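You operate a simulated robot arm through the tools that you are given. There is no shell and no other tool. Be economical: measure what you need, move in short steps, check, and stop when the job is done.

Carry out the task below with a simulated two-armed robot. There is one attempt and no reset: what you move stays moved.

JOB
Scrub the oil off the blue lid with the wash brush, then paint its chipped patch.
Fine: cleaner on the brush; fume flap open before painting; blue dabber; tools back, pot shut. Set down upright: wash brush, what you pick out. A coat counts when it lies all over at full strength: go over it till it gets no stronger. What is to be rubbed or washed off counts as gone when no trace of it is left.

The check looks at the end state, three seconds after you hand in, the way a careful person would. Anything else that was tipped, shoved, dropped, spilled or broken makes it a failure. Lids that push on must go on centred and level and be pressed home; caps that screw on are set level and turned clockwise until they are tight.

ROBOT AND FRAMES
Two 7-joint arms with two-finger parallel grippers on one trunk, on a base that drives. Base frame: it is fixed to the floor where the robot stands at the start and does not move with it; the origin is under the middle of the robot, x ahead of it, y to its left, z up; the surface under the hand at the start is at about z = 800. Readings come in mm, rad, newtons and seconds.
The left shoulder is at the start at [232, 171, 1001], the right one opposite. Places, roughly: bath drain valve [-300, -1100, 100]; bath heat knob [-100, -1200, 900]; black bush [-500, -1750, 750]; blue paint pot [900, 400, 800]; blue pot lid [1000, 300, 900]; brass bush [-500, -1500, 750]; cleaner press plate [1000, -100, 800]; cure lamp switch [1200, 0, 1000]; dial arm [500, -800, 900]; dial zero knob [400, -800, 800]; dryer air lever [200, -1100, 1000]; fume extractor [1200, 0, 1000]; fume flap lever [1300, 100, 1000]; inside of the paint nest [800, 100, 800]; jet switch [-600, -1500, 700]; marking lever [600, -200, 1000]. Payload 4.4 kg a hand.
Tool frame (each hand has its own): the origin (TCP) lies between the finger pads and is the grasp point; the fingertips stand 23 mm ahead of it; z points along the fingers, y is the line along which they close. The gripper opens to 94 mm. The fingers are 38 mm wide and 10 mm thick; the gripper's body (54 by 96 mm) begins 39 mm behind the TCP.
Orientation is that of the tool frame in the base frame, as a unit quaternion [x, y, z, w]. With the fingers straight down and closing along the base's y, the tool's x points along the base's -x, its y along +y and its z along -z.

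CONTROLS
- The arms move only by the tool drive_tool. It takes "left_rows", "right_rows" or both (then of equal length, played together; a hand with none holds still); each is a list that holds one entry, the list of rows, each a list of 6 numbers: the shift along the base's x, y, z in units of 30 mm (1.0 is 30 mm), then the turn, a rotation vector about the base's x, y, z in units of 5 degrees (1.0 is 5 degrees). In form: [[[tx, ty, tz, ax, ay, az], ...]]. A call has 1 to 10 rows; each row shifts and turns the commanded pose from where the row before left it. "left_fingers" and "right_fingers" are, for a hand that has rows, the gripper command, from -1 (shut) to 1 (fully open), values between in proportion, set as the call begins (left out, the last holds). A call with a number of a shift or a turn outside -1 to 1 is refused whole. A row lasts 0.2 s, in which the tool goes at most 50 mm and 0.15 rad; a call with a longer step from one row to the next is refused whole, and so is a gripper value outside its range. A pose out of reach is approached as far as the arm can. The call stops where the force on the tool passes 90 N (or 10 N more than at its start, if that is more) or the arm is blocked; 0.2 s more then pass. Each finger travels about 72 mm/s and halts on what it meets, pressing with about 27 N; the grip force reading is that of the motor and also rises with nothing between the fingers. The clock runs only during rows and for 0.2 s after the last one: add rows that do not move to give the fingers time. The reply holds the time, the measured pose of the TCP, the force on the tool along the base axes, the opening and the grip force, in the units named above and with some noise, with the torque about the TCP (base axes, N m) and any sound that the robot's microphone picked up, and new pictures: "show" is both (left out), scene, wrist or none (wrist: the cameras of the hands that moved).
- Cameras (640 x 400 px; columns grow to the right, rows downward): "scene" is now at [377.2, -24, 1155.7]; the picture's right is [-0.27, -0.96, 0.00], its down [-0.28, 0.08, -0.96] and it looks along [0.92, -0.26, -0.29] (base axes); focal length 214 px, centre (320, 200). "left" rides on the left gripper at [86, -16, -74] in its tool frame; the picture's right is [0.18, 0.98, 0.00], its down [-0.58, 0.11, -0.81] and it looks along [-0.79, 0.15, 0.59] (tool axes); focal length 243 px, centre (320, 200). "right" rides on the right gripper at [86, 16, -74] in its tool frame; the picture's right is [-0.18, 0.98, 0.00], its down [-0.58, -0.11, -0.81] and it looks along [-0.79, -0.15, 0.59] (tool axes); focal length 243 px, centre (320, 200). There is no depth. A picture from a camera that has moved, and an enlarged one, comes with that camera's place and axes in the base frame and with its lens. The place of the scene camera against the robot may be out by one fixed shift of up to 12 mm in any direction.
- move_column(by): slides the trunk up (or, below 0, down) by that many mm; the arms and the scene camera ride with it, the base frame stays. It gives what a move gives, with no picture.
- roll_base(legs): drives the robot by 1 to 6 legs, each [ahead, left, turn to the left] in mm, mm and rad, along the robot's own axes; the way and the turn of a leg run together, so that a leg with both is an arc; at most 1500 mm and 3.142 rad a leg. The arms and the cameras ride along, it lands a little off, and it stops where it bumps. It gives what a move gives, and a new picture of the scene camera.
- aim_head(pan, tilt): turns the head with the scene camera to pan (to the left, within 1.396 rad either way) and tilt (down, from -0.506 to 1.204), counted from straight ahead of the robot. It gives what a move gives, and a new picture of the scene camera.
- inspect(camera, box): a new picture of the part [left, top, right, bottom] of that camera's present view, enlarged. No time passes.
- hand_in(): hands the job in; it is judged then, once.

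Work in short steps. Places have to be worked out from the pictures, the camera data and where the tool is seen: move nearer, look again, correct. Check each grasp and each placing, and mend what went wrong. You have 120 turns and 260 pictures in all, those below and enlarged ones among them. Open the grippers and draw the arms clear of the work before you hand the job in, unless the task says otherwise; then end with one line.

The tools are called by a JSON object that holds its "method" and its "body". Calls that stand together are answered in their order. drive_tool: Moves the arms, as the interface text tells. Its arguments: {"type":"object","properties":{"left_rows":{"type":"array","items":{"type":"array","items":{"type":"array","items":{"type":"number"}}}},"left_fingers":{"type":"number"},"right_rows":{"type":"array","items":{"type":"array","items":{"type":"array","items":{"type":"number"}}}},"right_fingers":{"type":"number"},"show":{"type":"string","enum":["both","scene","wrist","none"]}},"required":[]} The other tools are called the same way: move_column (by) slides the trunk up or down; roll_base (legs) drives the base; aim_head (pan, tilt) turns the head that bears the scene camera; inspect (camera, box) takes an enlarged picture of a part of a camera's view; hand_in () hands the job in.

At the start:

```text
time_s: 0.0
left_ee_pos: [490.9, 398.7, 1121.3]
left_ee_rot: [0.0, 1.0, -0.001, 0.001]
left_contact_force: [0.2, 0.2, -0.2]
left_ft_torque: [0.0, -0.03, 0.0]
left_width: 93.7
left_grasp_force: 0.0
right_ee_pos: [629.1, -96.5, 1146.8]
right_ee_rot: [0.0, 1.0, -0.001, 0.0]
right_contact_force: [0.3, -0.6, -0.9]
right_ft_torque: [-0.04, -0.01, 0.03]
right_width: 93.6
right_grasp_force: 0.1
trunk travel left (down, up): [-25.0, 363.0]
robot x, y, heading: [-0.3, 2.1, 0.002]
head pan, tilt: [-0.278, 0.297]
```

scene: 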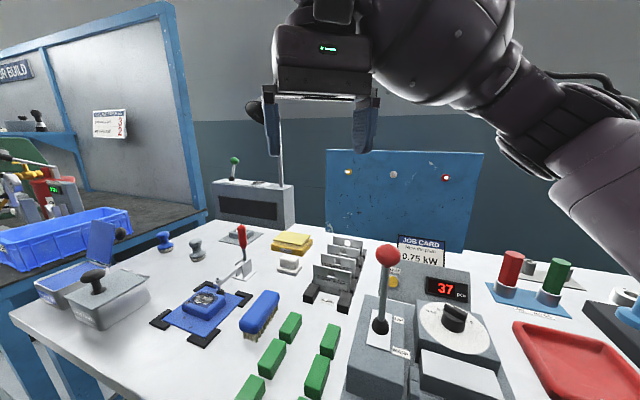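
right: 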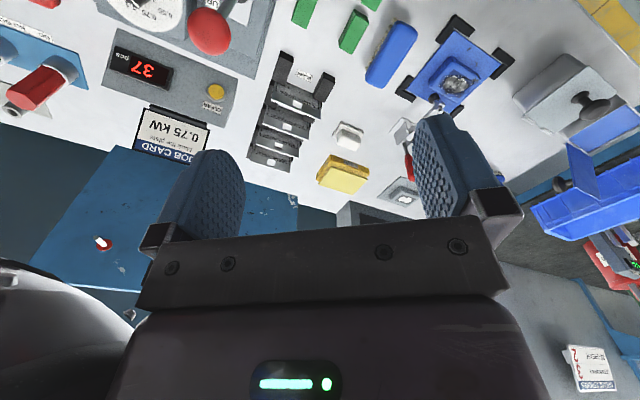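
left: 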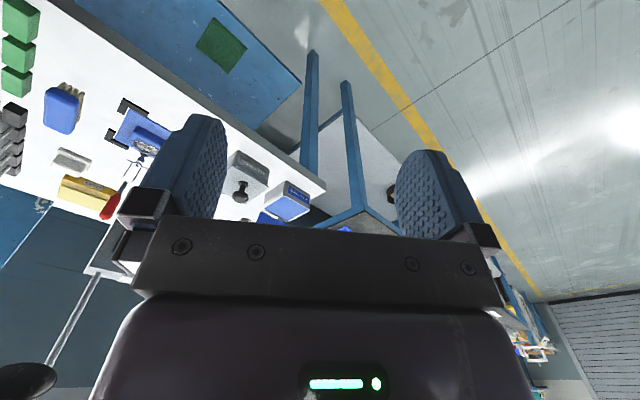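

The scene shows the paint nest with the blue lid, the wash brush, pots and a fume extractor. I'll aim the head more toward the paint area and look closely.

{"method": "aim_head", "body": {"pan": 0.15, "tilt": 0.5}}

{"method": "inspect", "body": {"camera": "scene", "box": [100, 60, 420, 260]}}

{"method": "inspect", "body": {"camera": "scene", "box": [200, 200, 520, 400]}}

{"method": "inspect", "body": {"camera": "right", "box": [320, 0, 640, 200]}}

```text
time_s: 0.9
left_ee_pos: [490.4, 398.0, 1120.9]
left_ee_rot: [0.0, 1.0, 0.0, 0.0]
left_contact_force: [0.7, 0.0, 0.0]
left_ft_torque: [0.0, 0.01, 0.0]
left_width: 94.1
left_grasp_force: 0.1
right_ee_pos: [629.3, -96.3, 1147.1]
right_ee_rot: [0.0, 1.0, 0.0, 0.0]
right_contact_force: [-0.2, 0.1, -0.4]
right_ft_torque: [0.0, -0.01, 0.0]
right_width: 94.3
right_grasp_force: 0.1
trunk travel left (down, up): [-25.0, 363.0]
robot x, y, heading: [0.8, -3.1, -0.002]
head pan, tilt: [0.15, 0.499]
camera scene: at [377.4, 15.0, 1137.1], right [0.15, -0.99, 0.0], down [-0.47, -0.07, -0.88], along [0.87, 0.13, -0.48], focal length 214 px, centre (320, 200)
```

scene: 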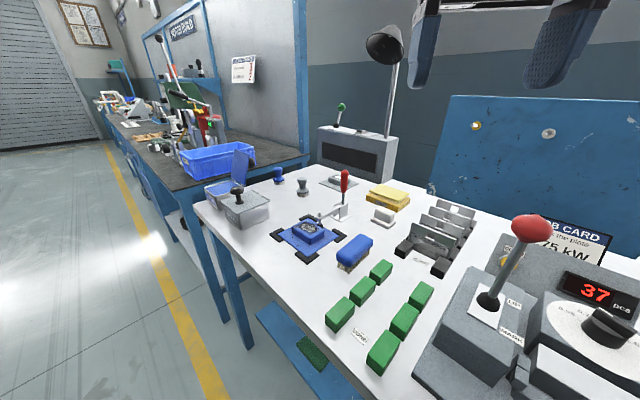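

```text
2.00 times, centred on (260, 160) of scene
camera zoom: at [377.4, 15.0, 1137.1], right [0.15, -0.99, 0.0], down [-0.47, -0.07, -0.88], along [0.87, 0.13, -0.48], focal length 429 px, centre (440, 280)
```

zoom: 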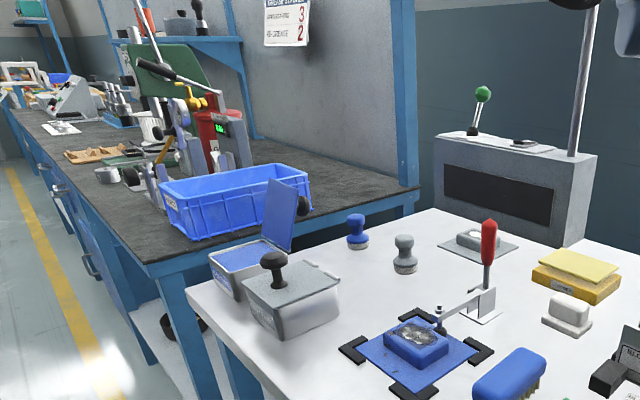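

```text
2.00 times, centred on (360, 300) of scene
camera zoom: at [377.4, 15.0, 1137.1], right [0.15, -0.99, 0.0], down [-0.47, -0.07, -0.88], along [0.87, 0.13, -0.48], focal length 429 px, centre (240, 0)
```

zoom: 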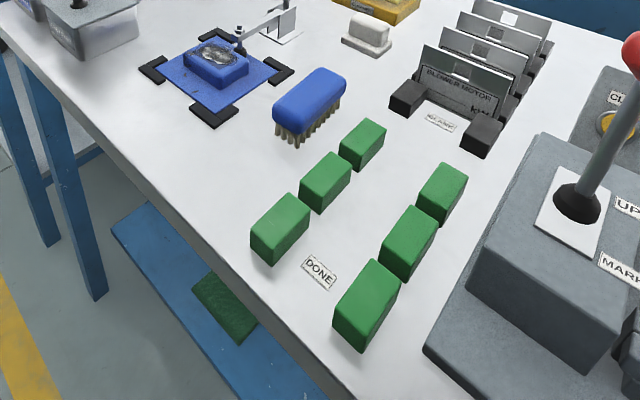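

```text
2.00 times, centred on (480, 100) of right
camera zoom: at [542.1, -79.4, 1220.8], right [0.18, 0.98, 0.0], down [0.58, -0.11, 0.81], along [0.79, -0.15, -0.59], focal length 485 px, centre (0, 400)
```

zoom: 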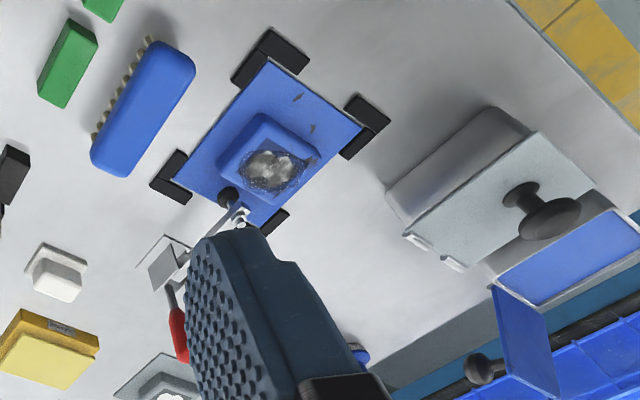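

I take zoomed looks at the individual items to identify them.

{"method": "inspect", "body": {"camera": "scene", "box": [320, 165, 420, 235]}}

{"method": "inspect", "body": {"camera": "scene", "box": [190, 135, 310, 235]}}

{"method": "inspect", "body": {"camera": "scene", "box": [260, 190, 380, 280]}}

{"method": "inspect", "body": {"camera": "scene", "box": [310, 90, 410, 190]}}

```text
5.71 times, centred on (370, 200) of scene
camera zoom: at [377.4, 15.0, 1137.1], right [0.15, -0.99, 0.0], down [-0.47, -0.07, -0.88], along [0.87, 0.13, -0.48], focal length 1226 px, centre (34, 200)
```

zoom: 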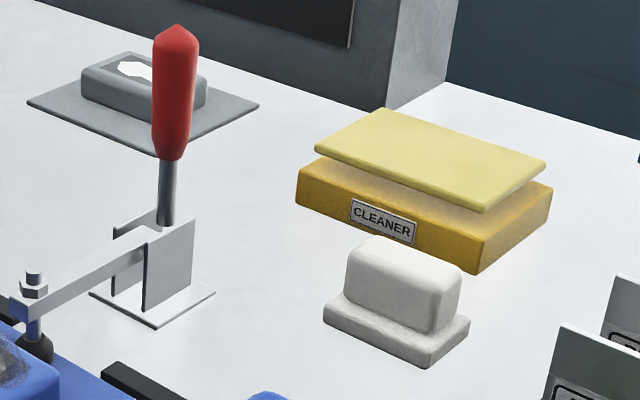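

```text
4.00 times, centred on (250, 185) of scene
camera zoom: at [377.4, 15.0, 1137.1], right [0.15, -0.99, 0.0], down [-0.47, -0.07, -0.88], along [0.87, 0.13, -0.48], focal length 858 px, centre (600, 260)
```

zoom: 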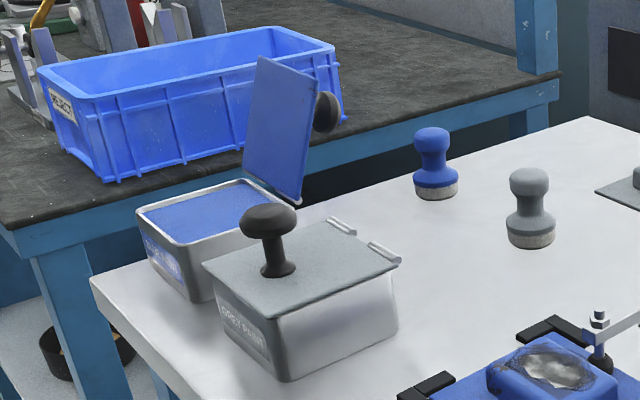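

```text
4.44 times, centred on (320, 235) of scene
camera zoom: at [377.4, 15.0, 1137.1], right [0.15, -0.99, 0.0], down [-0.47, -0.07, -0.88], along [0.87, 0.13, -0.48], focal length 953 px, centre (320, 44)
```

zoom: 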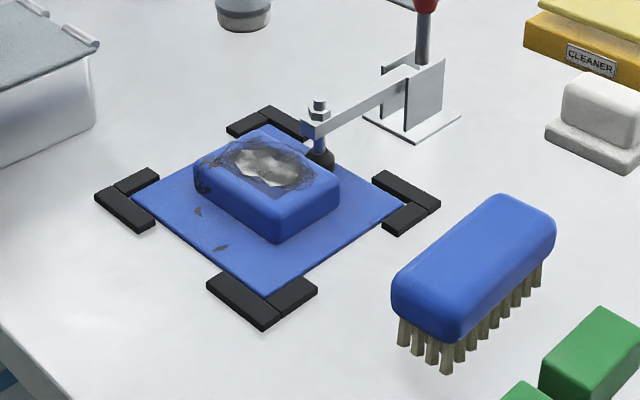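

```text
4.00 times, centred on (360, 140) of scene
camera zoom: at [377.4, 15.0, 1137.1], right [0.15, -0.99, 0.0], down [-0.47, -0.07, -0.88], along [0.87, 0.13, -0.48], focal length 858 px, centre (160, 440)
```

zoom: 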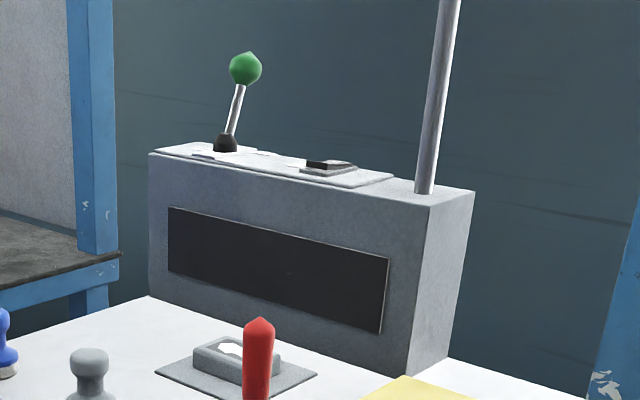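

Blue pot is open, its hinged lid standing up; the table is rotated about −38° to me. I'll drive along the table's front edge and turn square to it.

{"method": "roll_base", "body": {"legs": [[200, 320, 0], [0, 0, -0.66]]}}

```text
time_s: 6.0
left_ee_pos: [827.3, 355.3, 1121.6]
left_ee_rot: [0.311, 0.95, 0.0, 0.0]
left_contact_force: [0.5, 0.3, 0.6]
left_ft_torque: [0.02, -0.01, 0.0]
left_width: 94.0
left_grasp_force: 0.1
right_ee_pos: [643.7, -123.8, 1146.6]
right_ee_rot: [0.312, 0.95, 0.0, 0.0]
right_contact_force: [-0.1, -0.5, -0.9]
right_ft_torque: [0.03, -0.02, 0.02]
right_width: 93.9
right_grasp_force: 0.1
trunk travel left (down, up): [-25.0, 363.0]
robot x, y, heading: [195.5, 330.8, -0.631]
head pan, tilt: [0.15, 0.499]
camera scene: at [505.9, 110.4, 1137.1], right [-0.47, -0.89, 0.0], down [-0.42, 0.22, -0.88], along [0.78, -0.41, -0.48], focal length 214 px, centre (320, 200)
```

scene: 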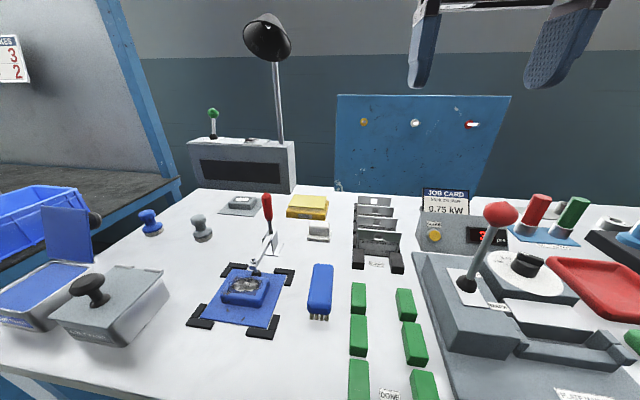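

Facing the table squarely now. I drive left along the edge about 400 mm so the fume box and pots are in front of the left arm.

{"method": "roll_base", "body": {"legs": [[40, 400, 0]]}}

{"method": "aim_head", "body": {"pan": 0.0, "tilt": 0.75}}

```text
time_s: 10.0
left_ee_pos: [1088.5, 635.1, 1121.1]
left_ee_rot: [0.316, 0.949, 0.0, 0.0]
left_contact_force: [-0.4, -0.2, 0.5]
left_ft_torque: [0.0, 0.01, 0.0]
left_width: 94.1
left_grasp_force: 0.1
right_ee_pos: [901.0, 156.8, 1148.9]
right_ee_rot: [0.316, 0.949, -0.001, -0.001]
right_contact_force: [0.3, -0.3, -0.2]
right_ft_torque: [0.02, 0.0, 0.0]
right_width: 93.9
right_grasp_force: 0.1
trunk travel left (down, up): [-25.0, 363.0]
robot x, y, heading: [456.8, 609.6, -0.641]
head pan, tilt: [0.15, 0.499]
camera scene: at [766.4, 393.0, 1137.1], right [-0.47, -0.88, 0.0], down [-0.42, 0.23, -0.88], along [0.77, -0.42, -0.48], focal length 214 px, centre (320, 200)
```

scene: 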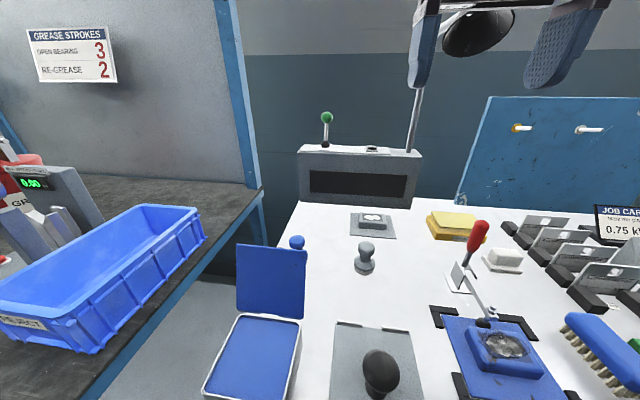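

```text
time_s: 10.8
left_ee_pos: [1090.1, 634.5, 1121.7]
left_ee_rot: [0.317, 0.948, 0.0, 0.0]
left_contact_force: [0.4, 0.7, -1.4]
left_ft_torque: [-0.02, 0.01, 0.01]
left_width: 94.2
left_grasp_force: 0.1
right_ee_pos: [901.3, 156.5, 1147.2]
right_ee_rot: [0.317, 0.949, 0.0, 0.0]
right_contact_force: [-1.0, -0.2, -0.3]
right_ft_torque: [-0.01, 0.0, -0.01]
right_width: 93.8
right_grasp_force: 0.0
trunk travel left (down, up): [-25.0, 363.0]
robot x, y, heading: [454.2, 610.4, -0.649]
head pan, tilt: [0.0, 0.75]
camera scene: at [752.5, 386.3, 1115.2], right [-0.6, -0.8, 0.0], down [-0.54, 0.41, -0.73], along [0.59, -0.44, -0.68], focal length 214 px, centre (320, 200)
```

scene: 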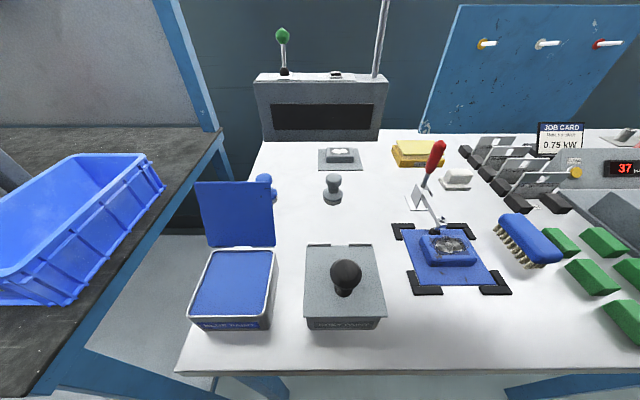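

Great view. Zoom on the flap lever panel for its labels/direction and on the pots.

{"method": "inspect", "body": {"camera": "scene", "box": [250, 20, 400, 140]}}

{"method": "inspect", "body": {"camera": "scene", "box": [180, 160, 400, 340]}}

{"method": "inspect", "body": {"camera": "scene", "box": [380, 200, 580, 310]}}

```text
3.33 times, centred on (325, 80) of scene
camera zoom: at [752.5, 386.3, 1115.2], right [-0.6, -0.8, 0.0], down [-0.54, 0.41, -0.73], along [0.59, -0.44, -0.68], focal length 715 px, centre (303, 600)
```

zoom: 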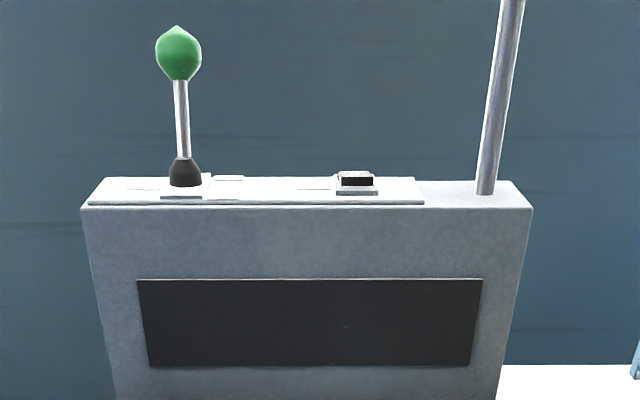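

```text
2.22 times, centred on (290, 250) of scene
camera zoom: at [752.5, 386.3, 1115.2], right [-0.6, -0.8, 0.0], down [-0.54, 0.41, -0.73], along [0.59, -0.44, -0.68], focal length 477 px, centre (387, 89)
```

zoom: 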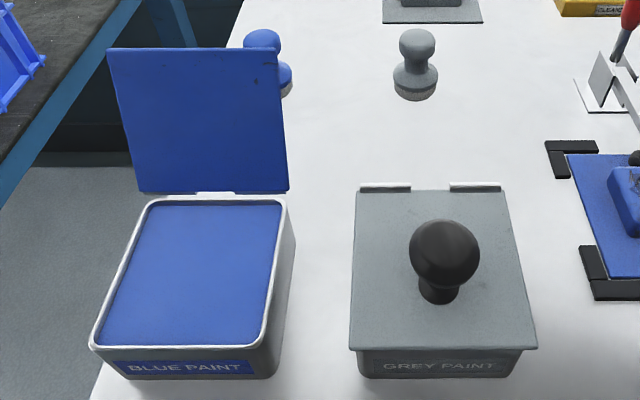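

```text
3.20 times, centred on (480, 255) of scene
camera zoom: at [752.5, 386.3, 1115.2], right [-0.6, -0.8, 0.0], down [-0.54, 0.41, -0.73], along [0.59, -0.44, -0.68], focal length 686 px, centre (-192, 24)
```

zoom: 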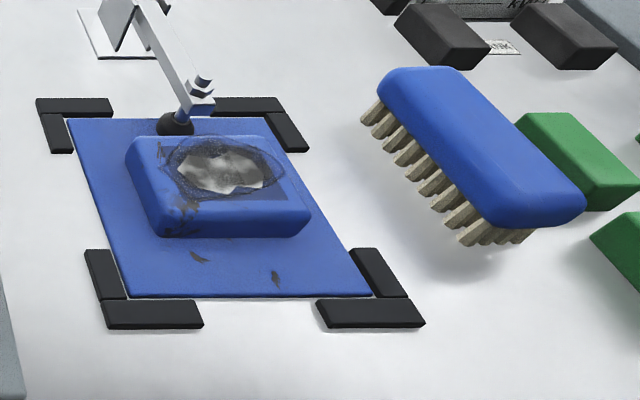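

The lever panel labels need a higher viewpoint; raise the trunk and look.

{"method": "move_column", "body": {"by": 300}}

{"method": "aim_head", "body": {"pan": 0.05, "tilt": 0.7}}

{"method": "inspect", "body": {"camera": "scene", "box": [270, 60, 430, 160]}}

```text
time_s: 13.8
left_ee_pos: [938.9, 747.6, 1559.5]
left_ee_rot: [0.309, 0.926, -0.069, 0.207]
left_contact_force: [-0.5, -0.2, -0.5]
left_ft_torque: [-0.04, -0.03, -0.01]
left_width: 93.9
left_grasp_force: 0.1
right_ee_pos: [902.4, 157.3, 1446.3]
right_ee_rot: [0.316, 0.949, 0.0, -0.001]
right_contact_force: [-0.7, 0.9, 0.1]
right_ft_torque: [0.01, -0.02, 0.01]
right_width: 94.3
right_grasp_force: 0.1
trunk travel left (down, up): [-325.0, 63.0]
robot x, y, heading: [454.8, 606.7, -0.646]
head pan, tilt: [0.0, 0.75]
```

```text
time_s: 14.4
left_ee_pos: [938.6, 748.5, 1559.7]
left_ee_rot: [0.309, 0.926, -0.068, 0.207]
left_contact_force: [-0.4, 0.0, 0.5]
left_ft_torque: [-0.01, 0.03, -0.01]
left_width: 93.9
left_grasp_force: 0.0
right_ee_pos: [902.4, 155.9, 1447.5]
right_ee_rot: [0.317, 0.949, 0.0, 0.0]
right_contact_force: [0.5, -0.5, 0.2]
right_ft_torque: [0.01, 0.0, 0.0]
right_width: 93.9
right_grasp_force: 0.0
trunk travel left (down, up): [-325.0, 63.0]
robot x, y, heading: [457.8, 609.6, -0.648]
head pan, tilt: [0.051, 0.7]
camera scene: at [570.1, 528.8, 1463.5], right [-0.56, -0.83, 0.0], down [-0.53, 0.36, -0.76], along [0.63, -0.43, -0.64], focal length 214 px, centre (320, 200)
```

scene: 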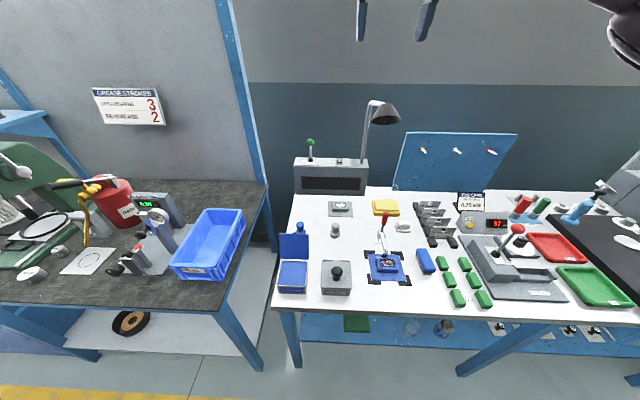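

```text
4.00 times, centred on (350, 110) of scene
camera zoom: at [570.1, 528.8, 1463.5], right [-0.56, -0.83, 0.0], down [-0.53, 0.36, -0.76], along [0.63, -0.43, -0.64], focal length 858 px, centre (200, 560)
```

zoom: 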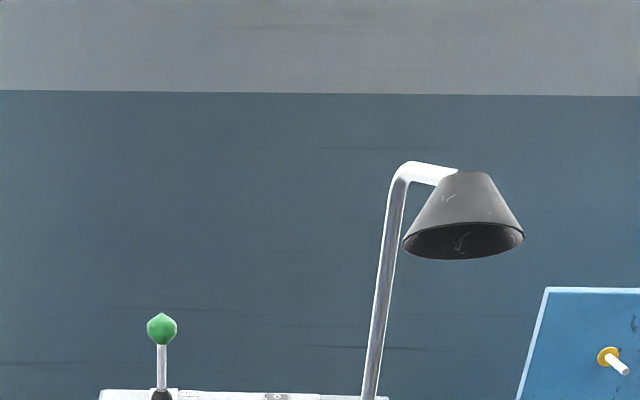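

{"method": "inspect", "body": {"camera": "scene", "box": [290, 135, 380, 195]}}

{"method": "inspect", "body": {"camera": "scene", "box": [350, 200, 450, 290]}}

{"method": "inspect", "body": {"camera": "scene", "box": [270, 210, 360, 300]}}

```text
6.67 times, centred on (335, 165) of scene
camera zoom: at [570.1, 528.8, 1463.5], right [-0.56, -0.83, 0.0], down [-0.53, 0.36, -0.76], along [0.63, -0.43, -0.64], focal length 1430 px, centre (220, 433)
```

zoom: 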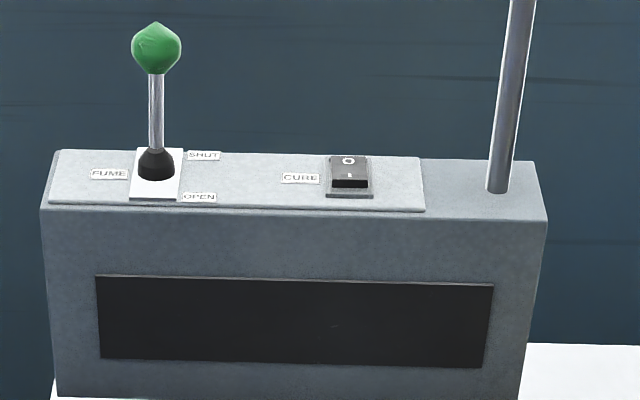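

```text
4.44 times, centred on (400, 245) of scene
camera zoom: at [570.1, 528.8, 1463.5], right [-0.56, -0.83, 0.0], down [-0.53, 0.36, -0.76], along [0.63, -0.43, -0.64], focal length 953 px, centre (-36, 0)
```

zoom: 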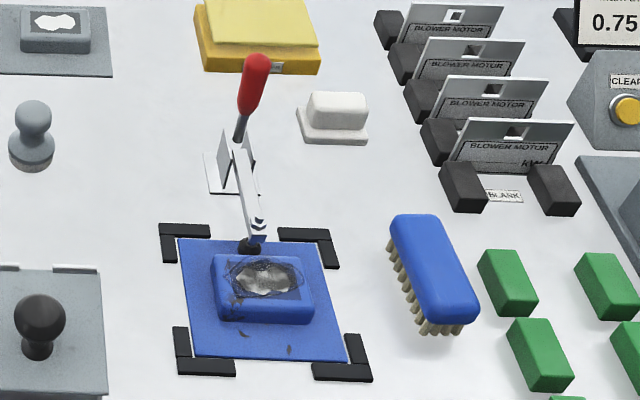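

```text
4.44 times, centred on (315, 255) of scene
camera zoom: at [570.1, 528.8, 1463.5], right [-0.56, -0.83, 0.0], down [-0.53, 0.36, -0.76], along [0.63, -0.43, -0.64], focal length 953 px, centre (342, -44)
```

zoom: 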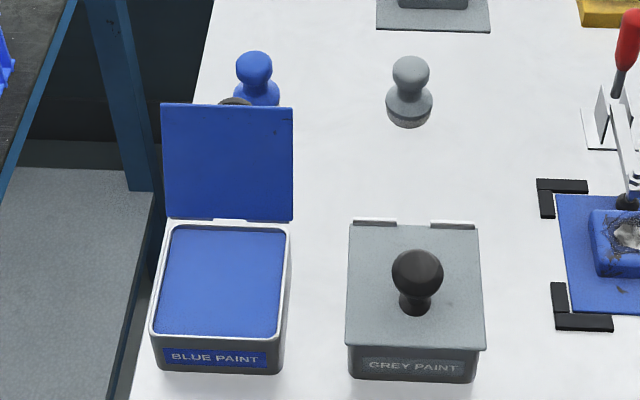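

FUME lever: SHUT at back, OPEN toward the front, so I pull the knob toward me. Lower the trunk again and then bring the left hand in with fingers forward.

{"method": "move_column", "body": {"by": -300}}

```text
time_s: 17.4
left_ee_pos: [988.1, 710.4, 1240.7]
left_ee_rot: [0.314, 0.938, -0.048, 0.141]
left_contact_force: [0.0, 0.2, 1.1]
left_ft_torque: [-0.03, -0.02, 0.03]
left_width: 93.9
left_grasp_force: 0.1
right_ee_pos: [901.2, 157.2, 1147.3]
right_ee_rot: [0.316, 0.949, 0.001, 0.0]
right_contact_force: [0.6, 0.0, 0.1]
right_ft_torque: [-0.04, -0.03, 0.01]
right_width: 93.9
right_grasp_force: 0.2
trunk travel left (down, up): [-25.0, 363.0]
robot x, y, heading: [453.8, 613.0, -0.646]
head pan, tilt: [0.051, 0.7]
```

I swing the left tool from down to forward-pointing, moving toward the lever's line.

{"method": "drive_tool", "body": {"left_rows": [[[0.09, -0.98, -0.3, -0.602, -0.798, 0], [0.09, -0.98, -0.3, -0.602, -0.798, 0], [0.09, -0.98, -0.3, -0.602, -0.798, 0], [0.09, -0.98, -0.3, -0.602, -0.798, 0], [0.09, -0.98, -0.3, -0.602, -0.798, 0], [0.09, -0.98, -0.3, -0.602, -0.798, 0], [0.09, -0.98, -0.3, -0.602, -0.798, 0], [0.09, -0.98, -0.3, -0.602, -0.798, 0], [0.09, -0.98, -0.3, -0.602, -0.798, 0], [0.09, -0.98, -0.3, -0.602, -0.798, 0]]], "left_fingers": 1, "show": "scene"}}

```text
time_s: 19.6
left_ee_pos: [1011.6, 415.8, 1163.9]
left_ee_rot: [0.261, 0.779, -0.187, 0.538]
left_contact_force: [2.4, -2.3, -4.3]
left_ft_torque: [-0.07, -0.18, 0.05]
left_width: 94.1
left_grasp_force: 0.1
right_ee_pos: [897.9, 156.0, 1149.9]
right_ee_rot: [0.316, 0.949, -0.001, 0.002]
right_contact_force: [-0.9, 0.8, 2.0]
right_ft_torque: [-0.04, -0.06, -0.02]
right_width: 94.1
right_grasp_force: 0.0
trunk travel left (down, up): [-25.0, 363.0]
robot x, y, heading: [455.1, 609.1, -0.652]
head pan, tilt: [0.051, 0.7]
camera scene: at [753.8, 389.1, 1120.8], right [-0.56, -0.83, 0.0], down [-0.53, 0.36, -0.77], along [0.64, -0.43, -0.64], focal length 214 px, centre (320, 200)
```

scene: 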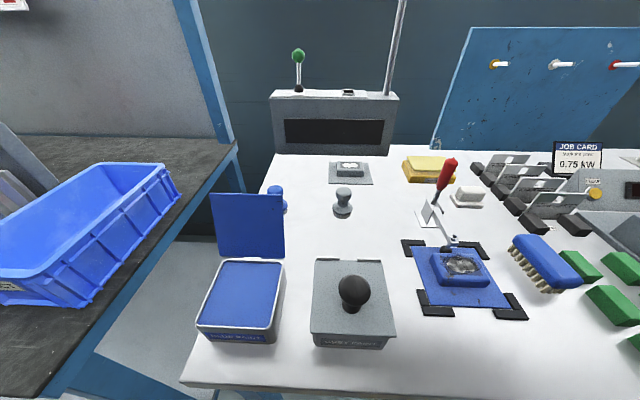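

Reading fine; continue toward a point ~120 mm short of the knob with 10° more tilt.

{"method": "drive_tool", "body": {"left_rows": [[[0.9, -0.9, -0.2, -0.301, -0.399, 0], [0.9, -0.9, -0.2, -0.301, -0.399, 0], [0.9, -0.9, -0.3, -0.301, -0.399, 0], [0.9, -0.9, -0.3, -0.301, -0.399, 0], [0.9, -0.9, -0.3, 0, 0, 0], [0.9, -0.9, -0.3, 0, 0, 0], [0.9, -0.9, -0.3, 0, 0, 0], [0.9, -0.9, -0.3, 0, 0, 0]]]}}

```text
time_s: 21.4
left_ee_pos: [1232.2, 201.7, 1080.9]
left_ee_rot: [0.249, 0.743, -0.198, 0.589]
left_contact_force: [0.1, -0.1, -0.4]
left_ft_torque: [0.01, 0.0, 0.0]
left_width: 94.1
left_grasp_force: 0.1
right_ee_pos: [902.7, 156.2, 1145.5]
right_ee_rot: [0.317, 0.948, 0.0, -0.002]
right_contact_force: [-0.5, -0.5, -0.2]
right_ft_torque: [0.02, -0.01, 0.0]
right_width: 94.0
right_grasp_force: 0.1
trunk travel left (down, up): [-25.0, 363.0]
robot x, y, heading: [459.4, 607.8, -0.646]
head pan, tilt: [0.051, 0.7]
camera scene: at [758.0, 388.1, 1118.5], right [-0.56, -0.83, 0.0], down [-0.53, 0.36, -0.76], along [0.63, -0.43, -0.65], focal length 214 px, centre (320, 200)
camera left: at [1148.4, 242.6, 1014.0], right [0.56, 0.81, -0.18], down [-0.46, 0.48, 0.75], along [0.69, -0.34, 0.64], focal length 243 px, centre (320, 200)
```

scene: 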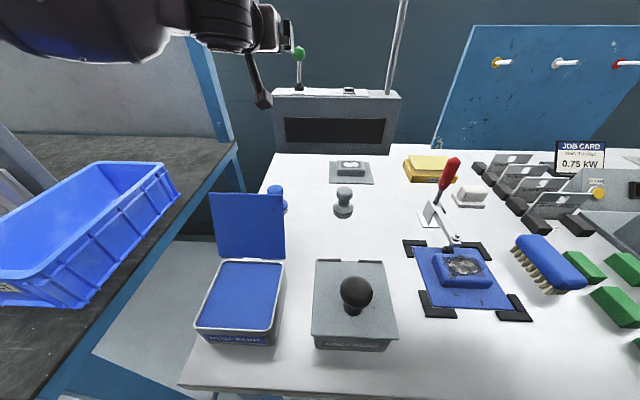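
left: 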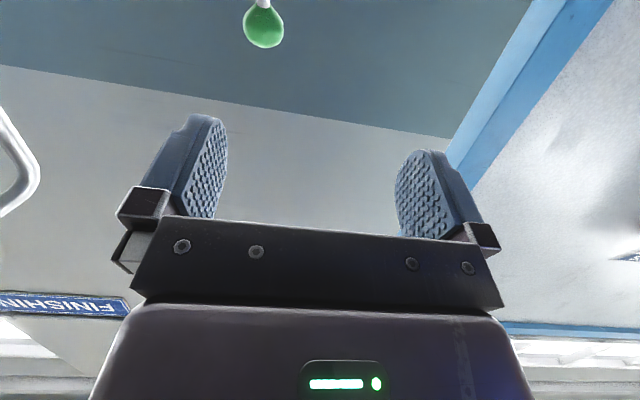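

The knob triangulates to about (1368, 30, 1046). I shift sideways and advance to ~90 mm short, then recheck.

{"method": "drive_tool", "body": {"left_rows": [[[0.5, -0.95, -0.23, 0, 0, 0], [0.5, -0.95, -0.23, 0, 0, 0], [0.5, -0.95, -0.23, 0, 0, 0], [0.5, -0.95, -0.23, 0, 0, 0]]]}}

{"method": "inspect", "body": {"camera": "scene", "box": [200, 0, 400, 120]}}

```text
time_s: 22.4
left_ee_pos: [1253.5, 198.8, 1083.0]
left_ee_rot: [0.249, 0.742, -0.199, 0.59]
left_contact_force: [-0.2, 0.0, 0.5]
left_ft_torque: [-0.03, 0.0, 0.01]
left_width: 94.0
left_grasp_force: 0.0
left hand out of reach, approached as far as the arm can: row 1, 2, 3, 4
right_ee_pos: [902.6, 155.5, 1146.9]
right_ee_rot: [0.317, 0.949, 0.0, 0.0]
right_contact_force: [0.4, -0.8, 1.2]
right_ft_torque: [-0.01, -0.04, 0.01]
right_width: 94.0
right_grasp_force: 0.1
trunk travel left (down, up): [-25.0, 363.0]
robot x, y, heading: [455.6, 611.6, -0.643]
head pan, tilt: [0.051, 0.7]
camera scene: at [756.7, 388.5, 1119.3], right [-0.56, -0.83, 0.0], down [-0.53, 0.36, -0.76], along [0.63, -0.43, -0.64], focal length 214 px, centre (320, 200)
camera left: at [1170.1, 238.5, 1016.4], right [0.56, 0.81, -0.18], down [-0.46, 0.48, 0.75], along [0.69, -0.34, 0.64], focal length 243 px, centre (320, 200)
```

scene: 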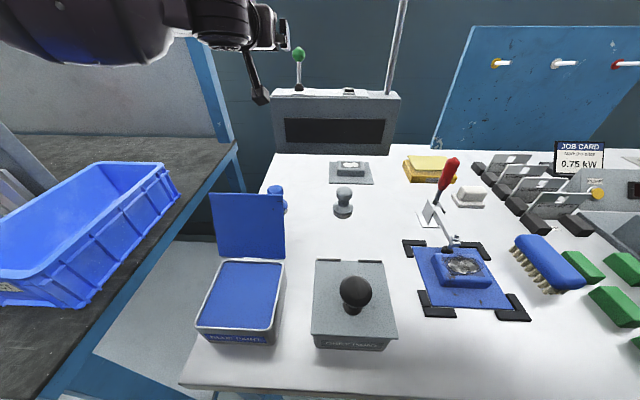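
left: 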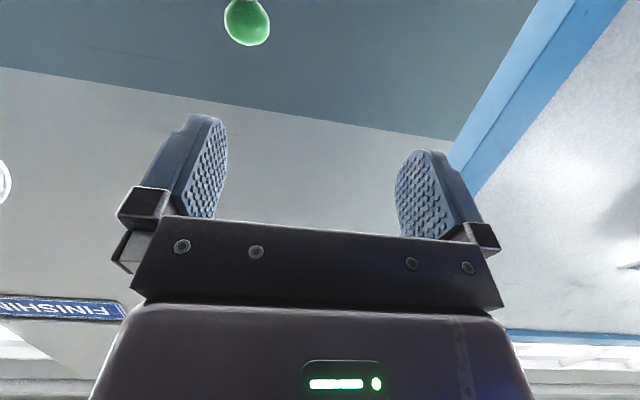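

```text
3.20 times, centred on (300, 60) of scene
camera zoom: at [756.7, 388.5, 1119.3], right [-0.56, -0.83, 0.0], down [-0.53, 0.36, -0.76], along [0.63, -0.43, -0.64], focal length 686 px, centre (384, 648)
```

zoom: 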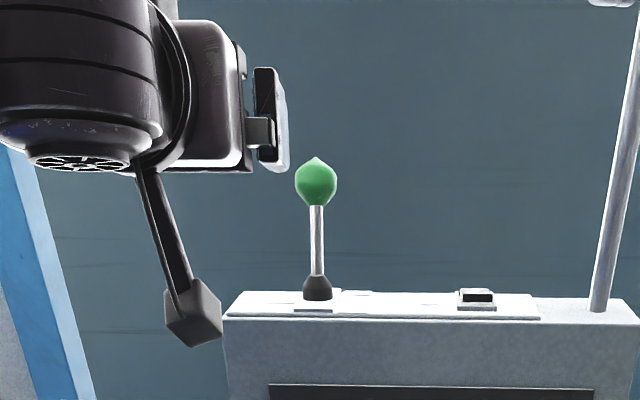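

The arm is at its limit. I retract a little while shifting sideways to the lever's line, then drive the base forward carefully.

{"method": "drive_tool", "body": {"left_rows": [[[-0.7, -0.1, 0, 0, 0, 0], [-0.7, -0.1, 0, 0, 0, 0], [-0.7, -0.1, 0, 0, 0, 0], [-0.7, -0.1, 0, 0, 0, 0]]], "show": "none"}}

{"method": "roll_base", "body": {"legs": [[70, 0, 0]]}}

```text
time_s: 23.4
left_ee_pos: [1211.7, 200.6, 1087.7]
left_ee_rot: [0.248, 0.742, -0.198, 0.59]
left_contact_force: [-0.5, -0.1, 0.2]
left_ft_torque: [-0.03, 0.01, -0.01]
left_width: 94.4
left_grasp_force: 0.1
left hand out of reach, approached as far as the arm can: row 1, 2, 3, 4
right_ee_pos: [901.7, 155.7, 1146.2]
right_ee_rot: [0.317, 0.949, 0.001, 0.0]
right_contact_force: [-0.1, -0.7, 0.3]
right_ft_torque: [-0.02, 0.0, 0.01]
right_width: 94.2
right_grasp_force: 0.0
trunk travel left (down, up): [-25.0, 363.0]
robot x, y, heading: [457.2, 611.2, -0.644]
head pan, tilt: [0.051, 0.7]
```

```text
time_s: 24.4
left_ee_pos: [1269.8, 159.5, 1087.9]
left_ee_rot: [0.249, 0.742, -0.199, 0.59]
left_contact_force: [0.4, -0.1, 0.0]
left_ft_torque: [-0.03, -0.02, 0.01]
left_width: 94.2
left_grasp_force: 0.1
right_ee_pos: [958.7, 113.5, 1147.0]
right_ee_rot: [0.316, 0.949, 0.0, 0.0]
right_contact_force: [-0.8, -0.5, 0.4]
right_ft_torque: [0.01, -0.03, 0.01]
right_width: 93.9
right_grasp_force: 0.0
trunk travel left (down, up): [-25.0, 363.0]
robot x, y, heading: [513.4, 568.2, -0.646]
head pan, tilt: [0.051, 0.7]
camera scene: at [813.1, 346.4, 1119.2], right [-0.56, -0.83, 0.0], down [-0.53, 0.36, -0.76], along [0.63, -0.43, -0.64], focal length 214 px, centre (320, 200)
```

scene: 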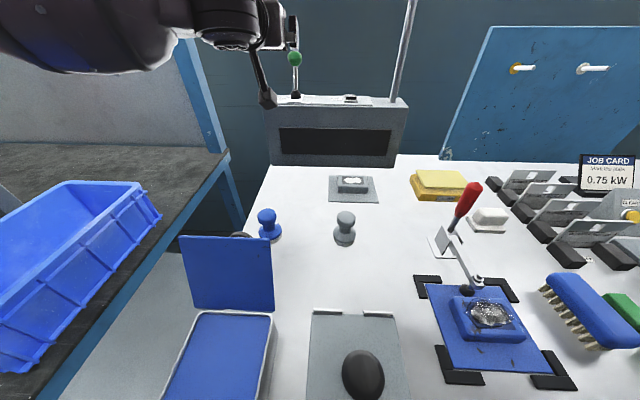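

No bump. Correct the lateral offset, then roll further ahead.

{"method": "drive_tool", "body": {"left_rows": [[[-0.9, -0.2, -0.4, 0, 0, 0], [-0.9, -0.2, -0.4, 0, 0, 0], [-0.5, -0.6, -0.4, 0, 0, 0]]], "show": "none"}}

{"method": "roll_base", "body": {"legs": [[60, 0, 0]]}}

```text
time_s: 25.2
left_ee_pos: [1250.7, 161.7, 1078.8]
left_ee_rot: [0.249, 0.742, -0.2, 0.589]
left_contact_force: [-0.2, 0.1, 0.0]
left_ft_torque: [0.0, 0.0, -0.03]
left_width: 93.8
left_grasp_force: 0.0
left hand out of reach, approached as far as the arm can: row 1, 2, 3
right_ee_pos: [958.0, 113.1, 1146.6]
right_ee_rot: [0.316, 0.949, 0.0, 0.001]
right_contact_force: [0.7, 0.4, -0.1]
right_ft_torque: [-0.04, -0.01, 0.0]
right_width: 93.9
right_grasp_force: 0.0
trunk travel left (down, up): [-25.0, 363.0]
robot x, y, heading: [512.9, 566.9, -0.644]
head pan, tilt: [0.051, 0.7]
```

```text
time_s: 26.2
left_ee_pos: [1298.5, 129.4, 1079.2]
left_ee_rot: [0.247, 0.742, -0.198, 0.59]
left_contact_force: [0.1, -0.2, -0.1]
left_ft_torque: [0.01, -0.03, 0.02]
left_width: 93.9
left_grasp_force: 0.0
right_ee_pos: [1007.9, 79.3, 1146.9]
right_ee_rot: [0.315, 0.949, 0.0, 0.0]
right_contact_force: [0.2, 0.0, -0.4]
right_ft_torque: [0.02, 0.03, -0.03]
right_width: 94.4
right_grasp_force: 0.1
trunk travel left (down, up): [-25.0, 363.0]
robot x, y, heading: [564.1, 532.6, -0.645]
head pan, tilt: [0.051, 0.7]
camera scene: at [860.5, 311.7, 1119.1], right [-0.56, -0.83, 0.0], down [-0.54, 0.36, -0.76], along [0.63, -0.43, -0.64], focal length 214 px, centre (320, 200)
```

scene: 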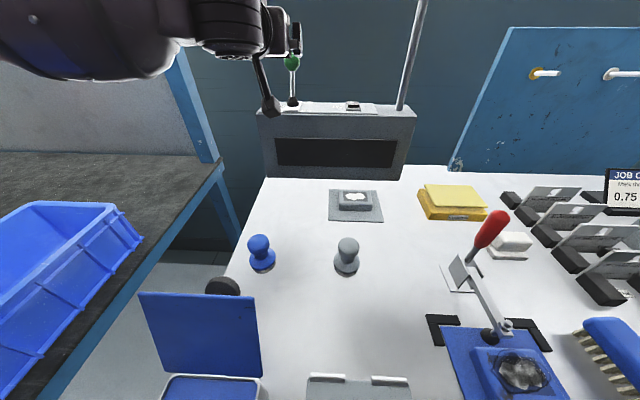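

Now a lateral trim of −30 mm along the table and look via wrist.

{"method": "drive_tool", "body": {"left_rows": [[[-0.3, -0.45, -0.5, 0, 0, 0], [-0.3, -0.45, -0.5, 0, 0, 0], [0, 0, 0, 0, 0, 0]]], "show": "both"}}

```text
time_s: 27.0
left_ee_pos: [1301.0, 130.1, 1074.5]
left_ee_rot: [0.248, 0.743, -0.198, 0.59]
left_contact_force: [-0.9, 0.3, 0.5]
left_ft_torque: [-0.04, -0.01, 0.02]
left_width: 94.2
left_grasp_force: 0.1
left hand out of reach, approached as far as the arm can: row 1, 2
right_ee_pos: [1005.8, 80.1, 1148.2]
right_ee_rot: [0.315, 0.949, 0.001, 0.0]
right_contact_force: [-0.3, -1.0, -0.7]
right_ft_torque: [-0.01, -0.03, 0.02]
right_width: 94.1
right_grasp_force: 0.1
trunk travel left (down, up): [-25.0, 363.0]
robot x, y, heading: [564.2, 529.0, -0.639]
head pan, tilt: [0.051, 0.7]
camera scene: at [859.9, 312.1, 1119.4], right [-0.56, -0.83, 0.0], down [-0.53, 0.36, -0.76], along [0.63, -0.43, -0.64], focal length 214 px, centre (320, 200)
camera left: at [1216.5, 170.7, 1007.3], right [0.56, 0.81, -0.18], down [-0.46, 0.48, 0.75], along [0.69, -0.33, 0.64], focal length 243 px, centre (320, 200)
```

scene: 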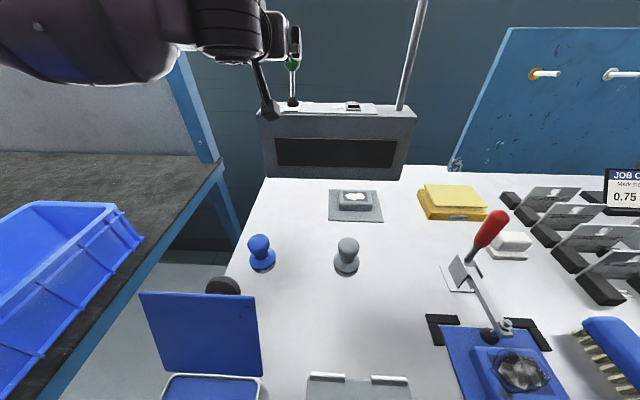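
left: 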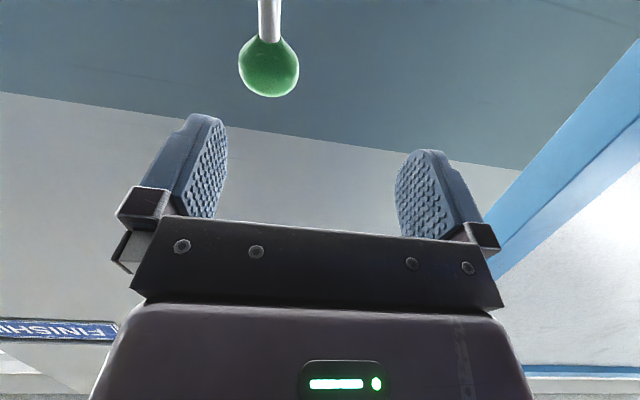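

The commanded pose has probably run ahead of the real one. I step the command back left/up (safe direction) to resync.

{"method": "drive_tool", "body": {"left_rows": [[[0.34, 0.84, 0.43, 0, 0, 0], [0.34, 0.84, 0.43, 0, 0, 0], [0.34, 0.84, 0.43, 0, 0, 0]]], "show": "none"}}

```text
time_s: 27.8
left_ee_pos: [1328.2, 205.8, 1112.5]
left_ee_rot: [0.247, 0.742, -0.198, 0.591]
left_contact_force: [0.0, 0.0, -0.5]
left_ft_torque: [0.0, -0.01, 0.02]
left_width: 94.2
left_grasp_force: 0.0
right_ee_pos: [1006.4, 81.3, 1147.4]
right_ee_rot: [0.316, 0.949, 0.0, 0.0]
right_contact_force: [0.4, -0.2, -0.5]
right_ft_torque: [-0.02, 0.02, -0.01]
right_width: 94.2
right_grasp_force: 0.0
trunk travel left (down, up): [-25.0, 363.0]
robot x, y, heading: [560.8, 532.6, -0.643]
head pan, tilt: [0.051, 0.7]
```

The limit is sideways (crossing inward), not forward. I roll the base right ~110 mm so the lever is in front of the left shoulder; hand is above and short of the knob.

{"method": "roll_base", "body": {"legs": [[0, -112, 0]]}}

{"method": "drive_tool", "body": {"left_rows": [[[0, 0, -0.8, 0, 0, 0], [0, 0, -0.8, 0, 0, 0]]], "show": "both"}}

```text
time_s: 29.4
left_ee_pos: [1263.6, 116.9, 1111.9]
left_ee_rot: [0.247, 0.743, -0.197, 0.59]
left_contact_force: [-0.3, -0.2, 0.9]
left_ft_torque: [0.02, -0.01, -0.03]
left_width: 93.9
left_grasp_force: 0.1
right_ee_pos: [940.2, -8.2, 1147.4]
right_ee_rot: [0.315, 0.949, 0.0, 0.001]
right_contact_force: [0.5, 0.1, 0.1]
right_ft_torque: [0.03, 0.01, 0.01]
right_width: 93.9
right_grasp_force: 0.1
trunk travel left (down, up): [-25.0, 363.0]
robot x, y, heading: [492.0, 443.0, -0.641]
head pan, tilt: [0.051, 0.7]
camera scene: at [793.7, 223.5, 1119.4], right [-0.56, -0.83, 0.0], down [-0.53, 0.36, -0.76], along [0.64, -0.43, -0.64], focal length 214 px, centre (320, 200)
```

scene: 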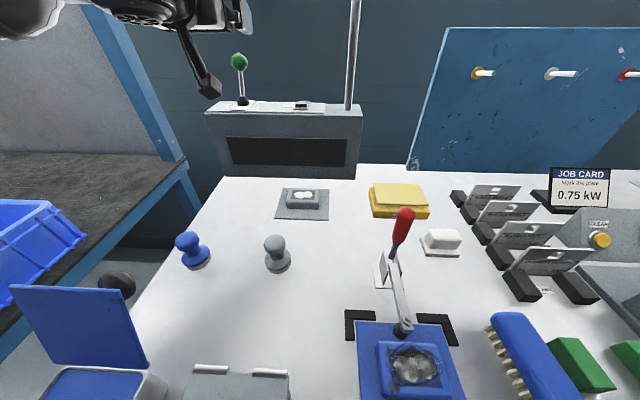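

```text
time_s: 30.0
left_ee_pos: [1264.5, 117.5, 1065.8]
left_ee_rot: [0.247, 0.742, -0.198, 0.591]
left_contact_force: [0.6, 0.0, -1.3]
left_ft_torque: [0.02, -0.01, 0.01]
left_width: 94.2
left_grasp_force: 0.0
right_ee_pos: [940.7, -8.4, 1146.1]
right_ee_rot: [0.315, 0.949, 0.0, 0.0]
right_contact_force: [-0.3, -0.4, 0.3]
right_ft_torque: [-0.02, 0.01, 0.02]
right_width: 93.8
right_grasp_force: 0.1
trunk travel left (down, up): [-25.0, 363.0]
robot x, y, heading: [497.2, 443.7, -0.641]
head pan, tilt: [0.051, 0.7]
camera scene: at [794.0, 223.7, 1119.3], right [-0.56, -0.83, 0.0], down [-0.54, 0.36, -0.76], along [0.64, -0.43, -0.64], focal length 214 px, centre (320, 200)
camera left: at [1180.8, 157.6, 999.3], right [0.56, 0.81, -0.18], down [-0.46, 0.48, 0.75], along [0.69, -0.33, 0.64], focal length 243 px, centre (320, 200)
```

scene: 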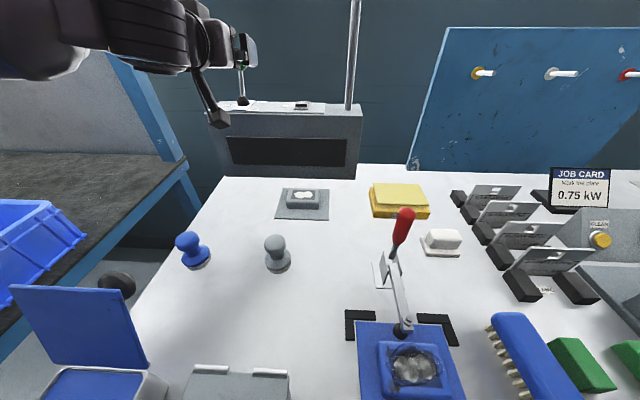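
left: 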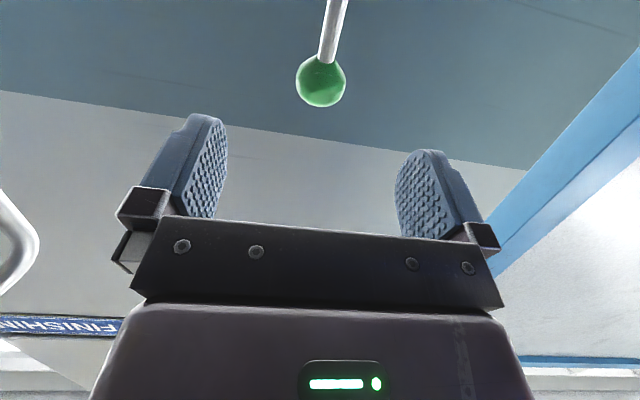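

Knob now centred, about 105 mm ahead. Advance onto it, with fingers open.

{"method": "drive_tool", "body": {"left_rows": [[[0.7, -0.52, -0.14, 0, 0, 0], [0.7, -0.52, -0.14, 0, 0, 0], [0.7, -0.52, -0.14, 0, 0, 0], [0.6, -0.45, -0.14, 0, 0, 0], [0, 0, 0, 0, 0, 0]]], "show": "both"}}

```text
time_s: 31.2
left_ee_pos: [1345.9, 56.6, 1050.6]
left_ee_rot: [0.246, 0.742, -0.197, 0.592]
left_contact_force: [-1.1, -0.2, 0.0]
left_ft_torque: [0.03, -0.01, 0.01]
left_width: 93.8
left_grasp_force: 0.0
right_ee_pos: [941.5, -7.3, 1147.5]
right_ee_rot: [0.315, 0.949, 0.0, 0.0]
right_contact_force: [-0.7, 0.4, 1.1]
right_ft_torque: [0.04, -0.01, 0.0]
right_width: 93.7
right_grasp_force: 0.1
trunk travel left (down, up): [-25.0, 363.0]
robot x, y, heading: [494.3, 442.2, -0.638]
head pan, tilt: [0.051, 0.7]
camera scene: at [793.5, 223.9, 1119.6], right [-0.56, -0.83, 0.0], down [-0.53, 0.36, -0.77], along [0.64, -0.43, -0.64], focal length 214 px, centre (320, 200)
camera left: at [1261.3, 97.6, 983.2], right [0.56, 0.81, -0.18], down [-0.46, 0.48, 0.75], along [0.69, -0.33, 0.64], focal length 243 px, centre (320, 200)
```

scene: 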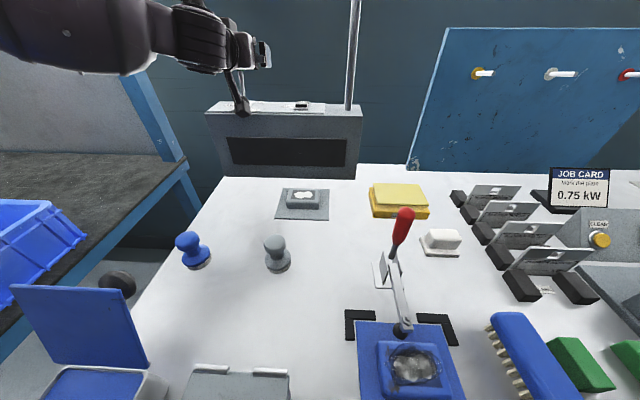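
left: 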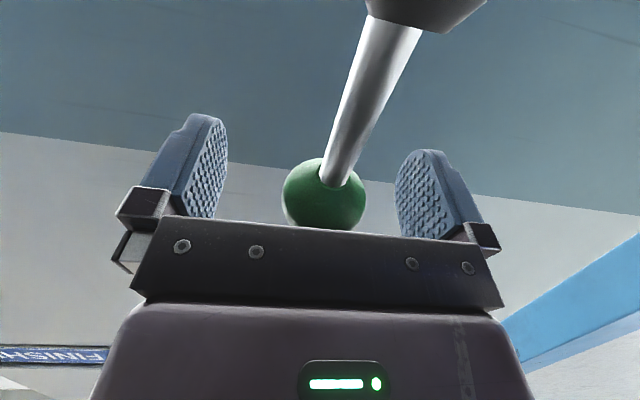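

Knob lies between the pads; close and then check.

{"method": "drive_tool", "body": {"left_rows": [[[0, 0, 0, 0, 0, 0], [0, 0, 0, 0, 0, 0], [0, 0, 0, 0, 0, 0], [0, 0, 0, 0, 0, 0]]], "left_fingers": -1, "show": "wrist"}}

```text
time_s: 32.2
left_ee_pos: [1344.7, 55.6, 1048.9]
left_ee_rot: [0.247, 0.742, -0.197, 0.591]
left_contact_force: [-2.2, -2.1, 0.1]
left_ft_torque: [0.03, 0.08, 0.06]
left_width: 31.7
left_grasp_force: 45.1
right_ee_pos: [940.4, -8.1, 1146.2]
right_ee_rot: [0.314, 0.949, 0.0, 0.0]
right_contact_force: [0.0, 0.6, -0.6]
right_ft_torque: [0.02, -0.03, -0.01]
right_width: 93.8
right_grasp_force: 0.0
trunk travel left (down, up): [-25.0, 363.0]
robot x, y, heading: [493.5, 444.9, -0.639]
head pan, tilt: [0.051, 0.7]
camera left: at [1261.0, 97.2, 982.6], right [0.56, 0.81, -0.18], down [-0.46, 0.48, 0.75], along [0.69, -0.33, 0.64], focal length 243 px, centre (320, 200)
```

left: 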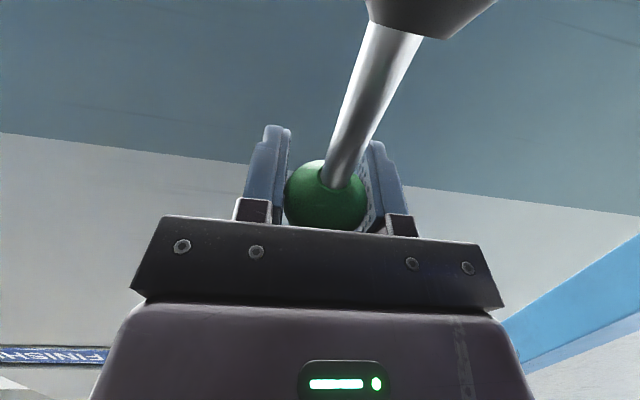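

Gripped (32 mm). Pull toward the front (−n) in small steps, watching force.

{"method": "drive_tool", "body": {"left_rows": [[[-0.3, 0.225, 0.04, 0, 0, 0], [-0.3, 0.225, 0.03, 0, 0, 0], [-0.3, 0.225, 0.0, 0, 0, 0], [-0.3, 0.225, -0.04, 0, 0, 0], [-0.3, 0.225, -0.08, 0, 0, 0]]], "show": "both"}}

```text
time_s: 33.4
left_ee_pos: [1297.9, 90.6, 1046.7]
left_ee_rot: [0.249, 0.742, -0.199, 0.59]
left_contact_force: [3.6, -11.5, 10.4]
left_ft_torque: [-0.68, -0.8, -0.07]
left_width: 32.1
left_grasp_force: 45.0
right_ee_pos: [938.7, -9.1, 1147.1]
right_ee_rot: [0.316, 0.949, -0.001, 0.0]
right_contact_force: [0.9, -0.5, 0.2]
right_ft_torque: [-0.01, 0.01, -0.01]
right_width: 94.1
right_grasp_force: 0.0
trunk travel left (down, up): [-25.0, 363.0]
robot x, y, heading: [496.5, 448.0, -0.64]
head pan, tilt: [0.051, 0.7]
camera scene: at [793.2, 223.1, 1119.5], right [-0.56, -0.83, 0.0], down [-0.53, 0.36, -0.77], along [0.64, -0.43, -0.64], focal length 214 px, centre (320, 200)
camera left: at [1214.4, 132.0, 978.7], right [0.56, 0.81, -0.18], down [-0.46, 0.48, 0.75], along [0.69, -0.33, 0.64], focal length 243 px, centre (320, 200)
```

scene: 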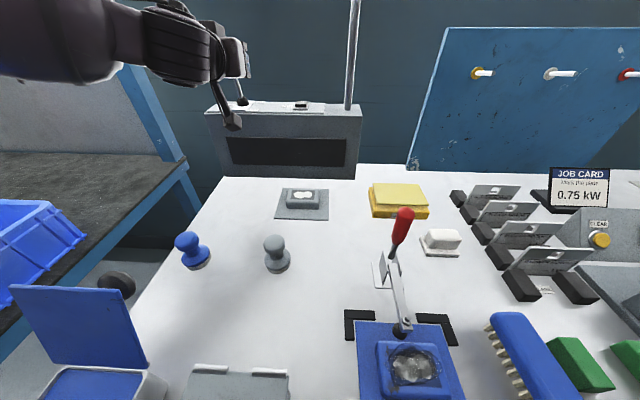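
left: 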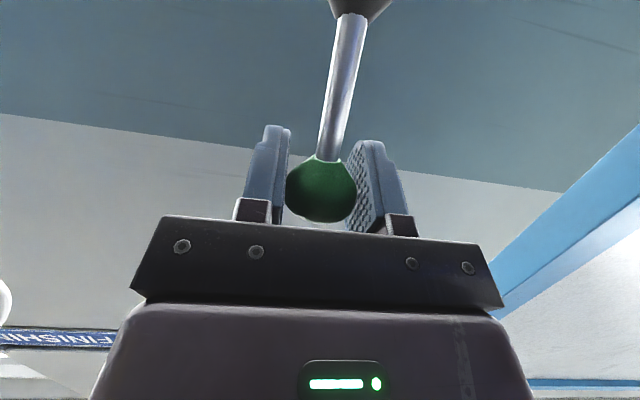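

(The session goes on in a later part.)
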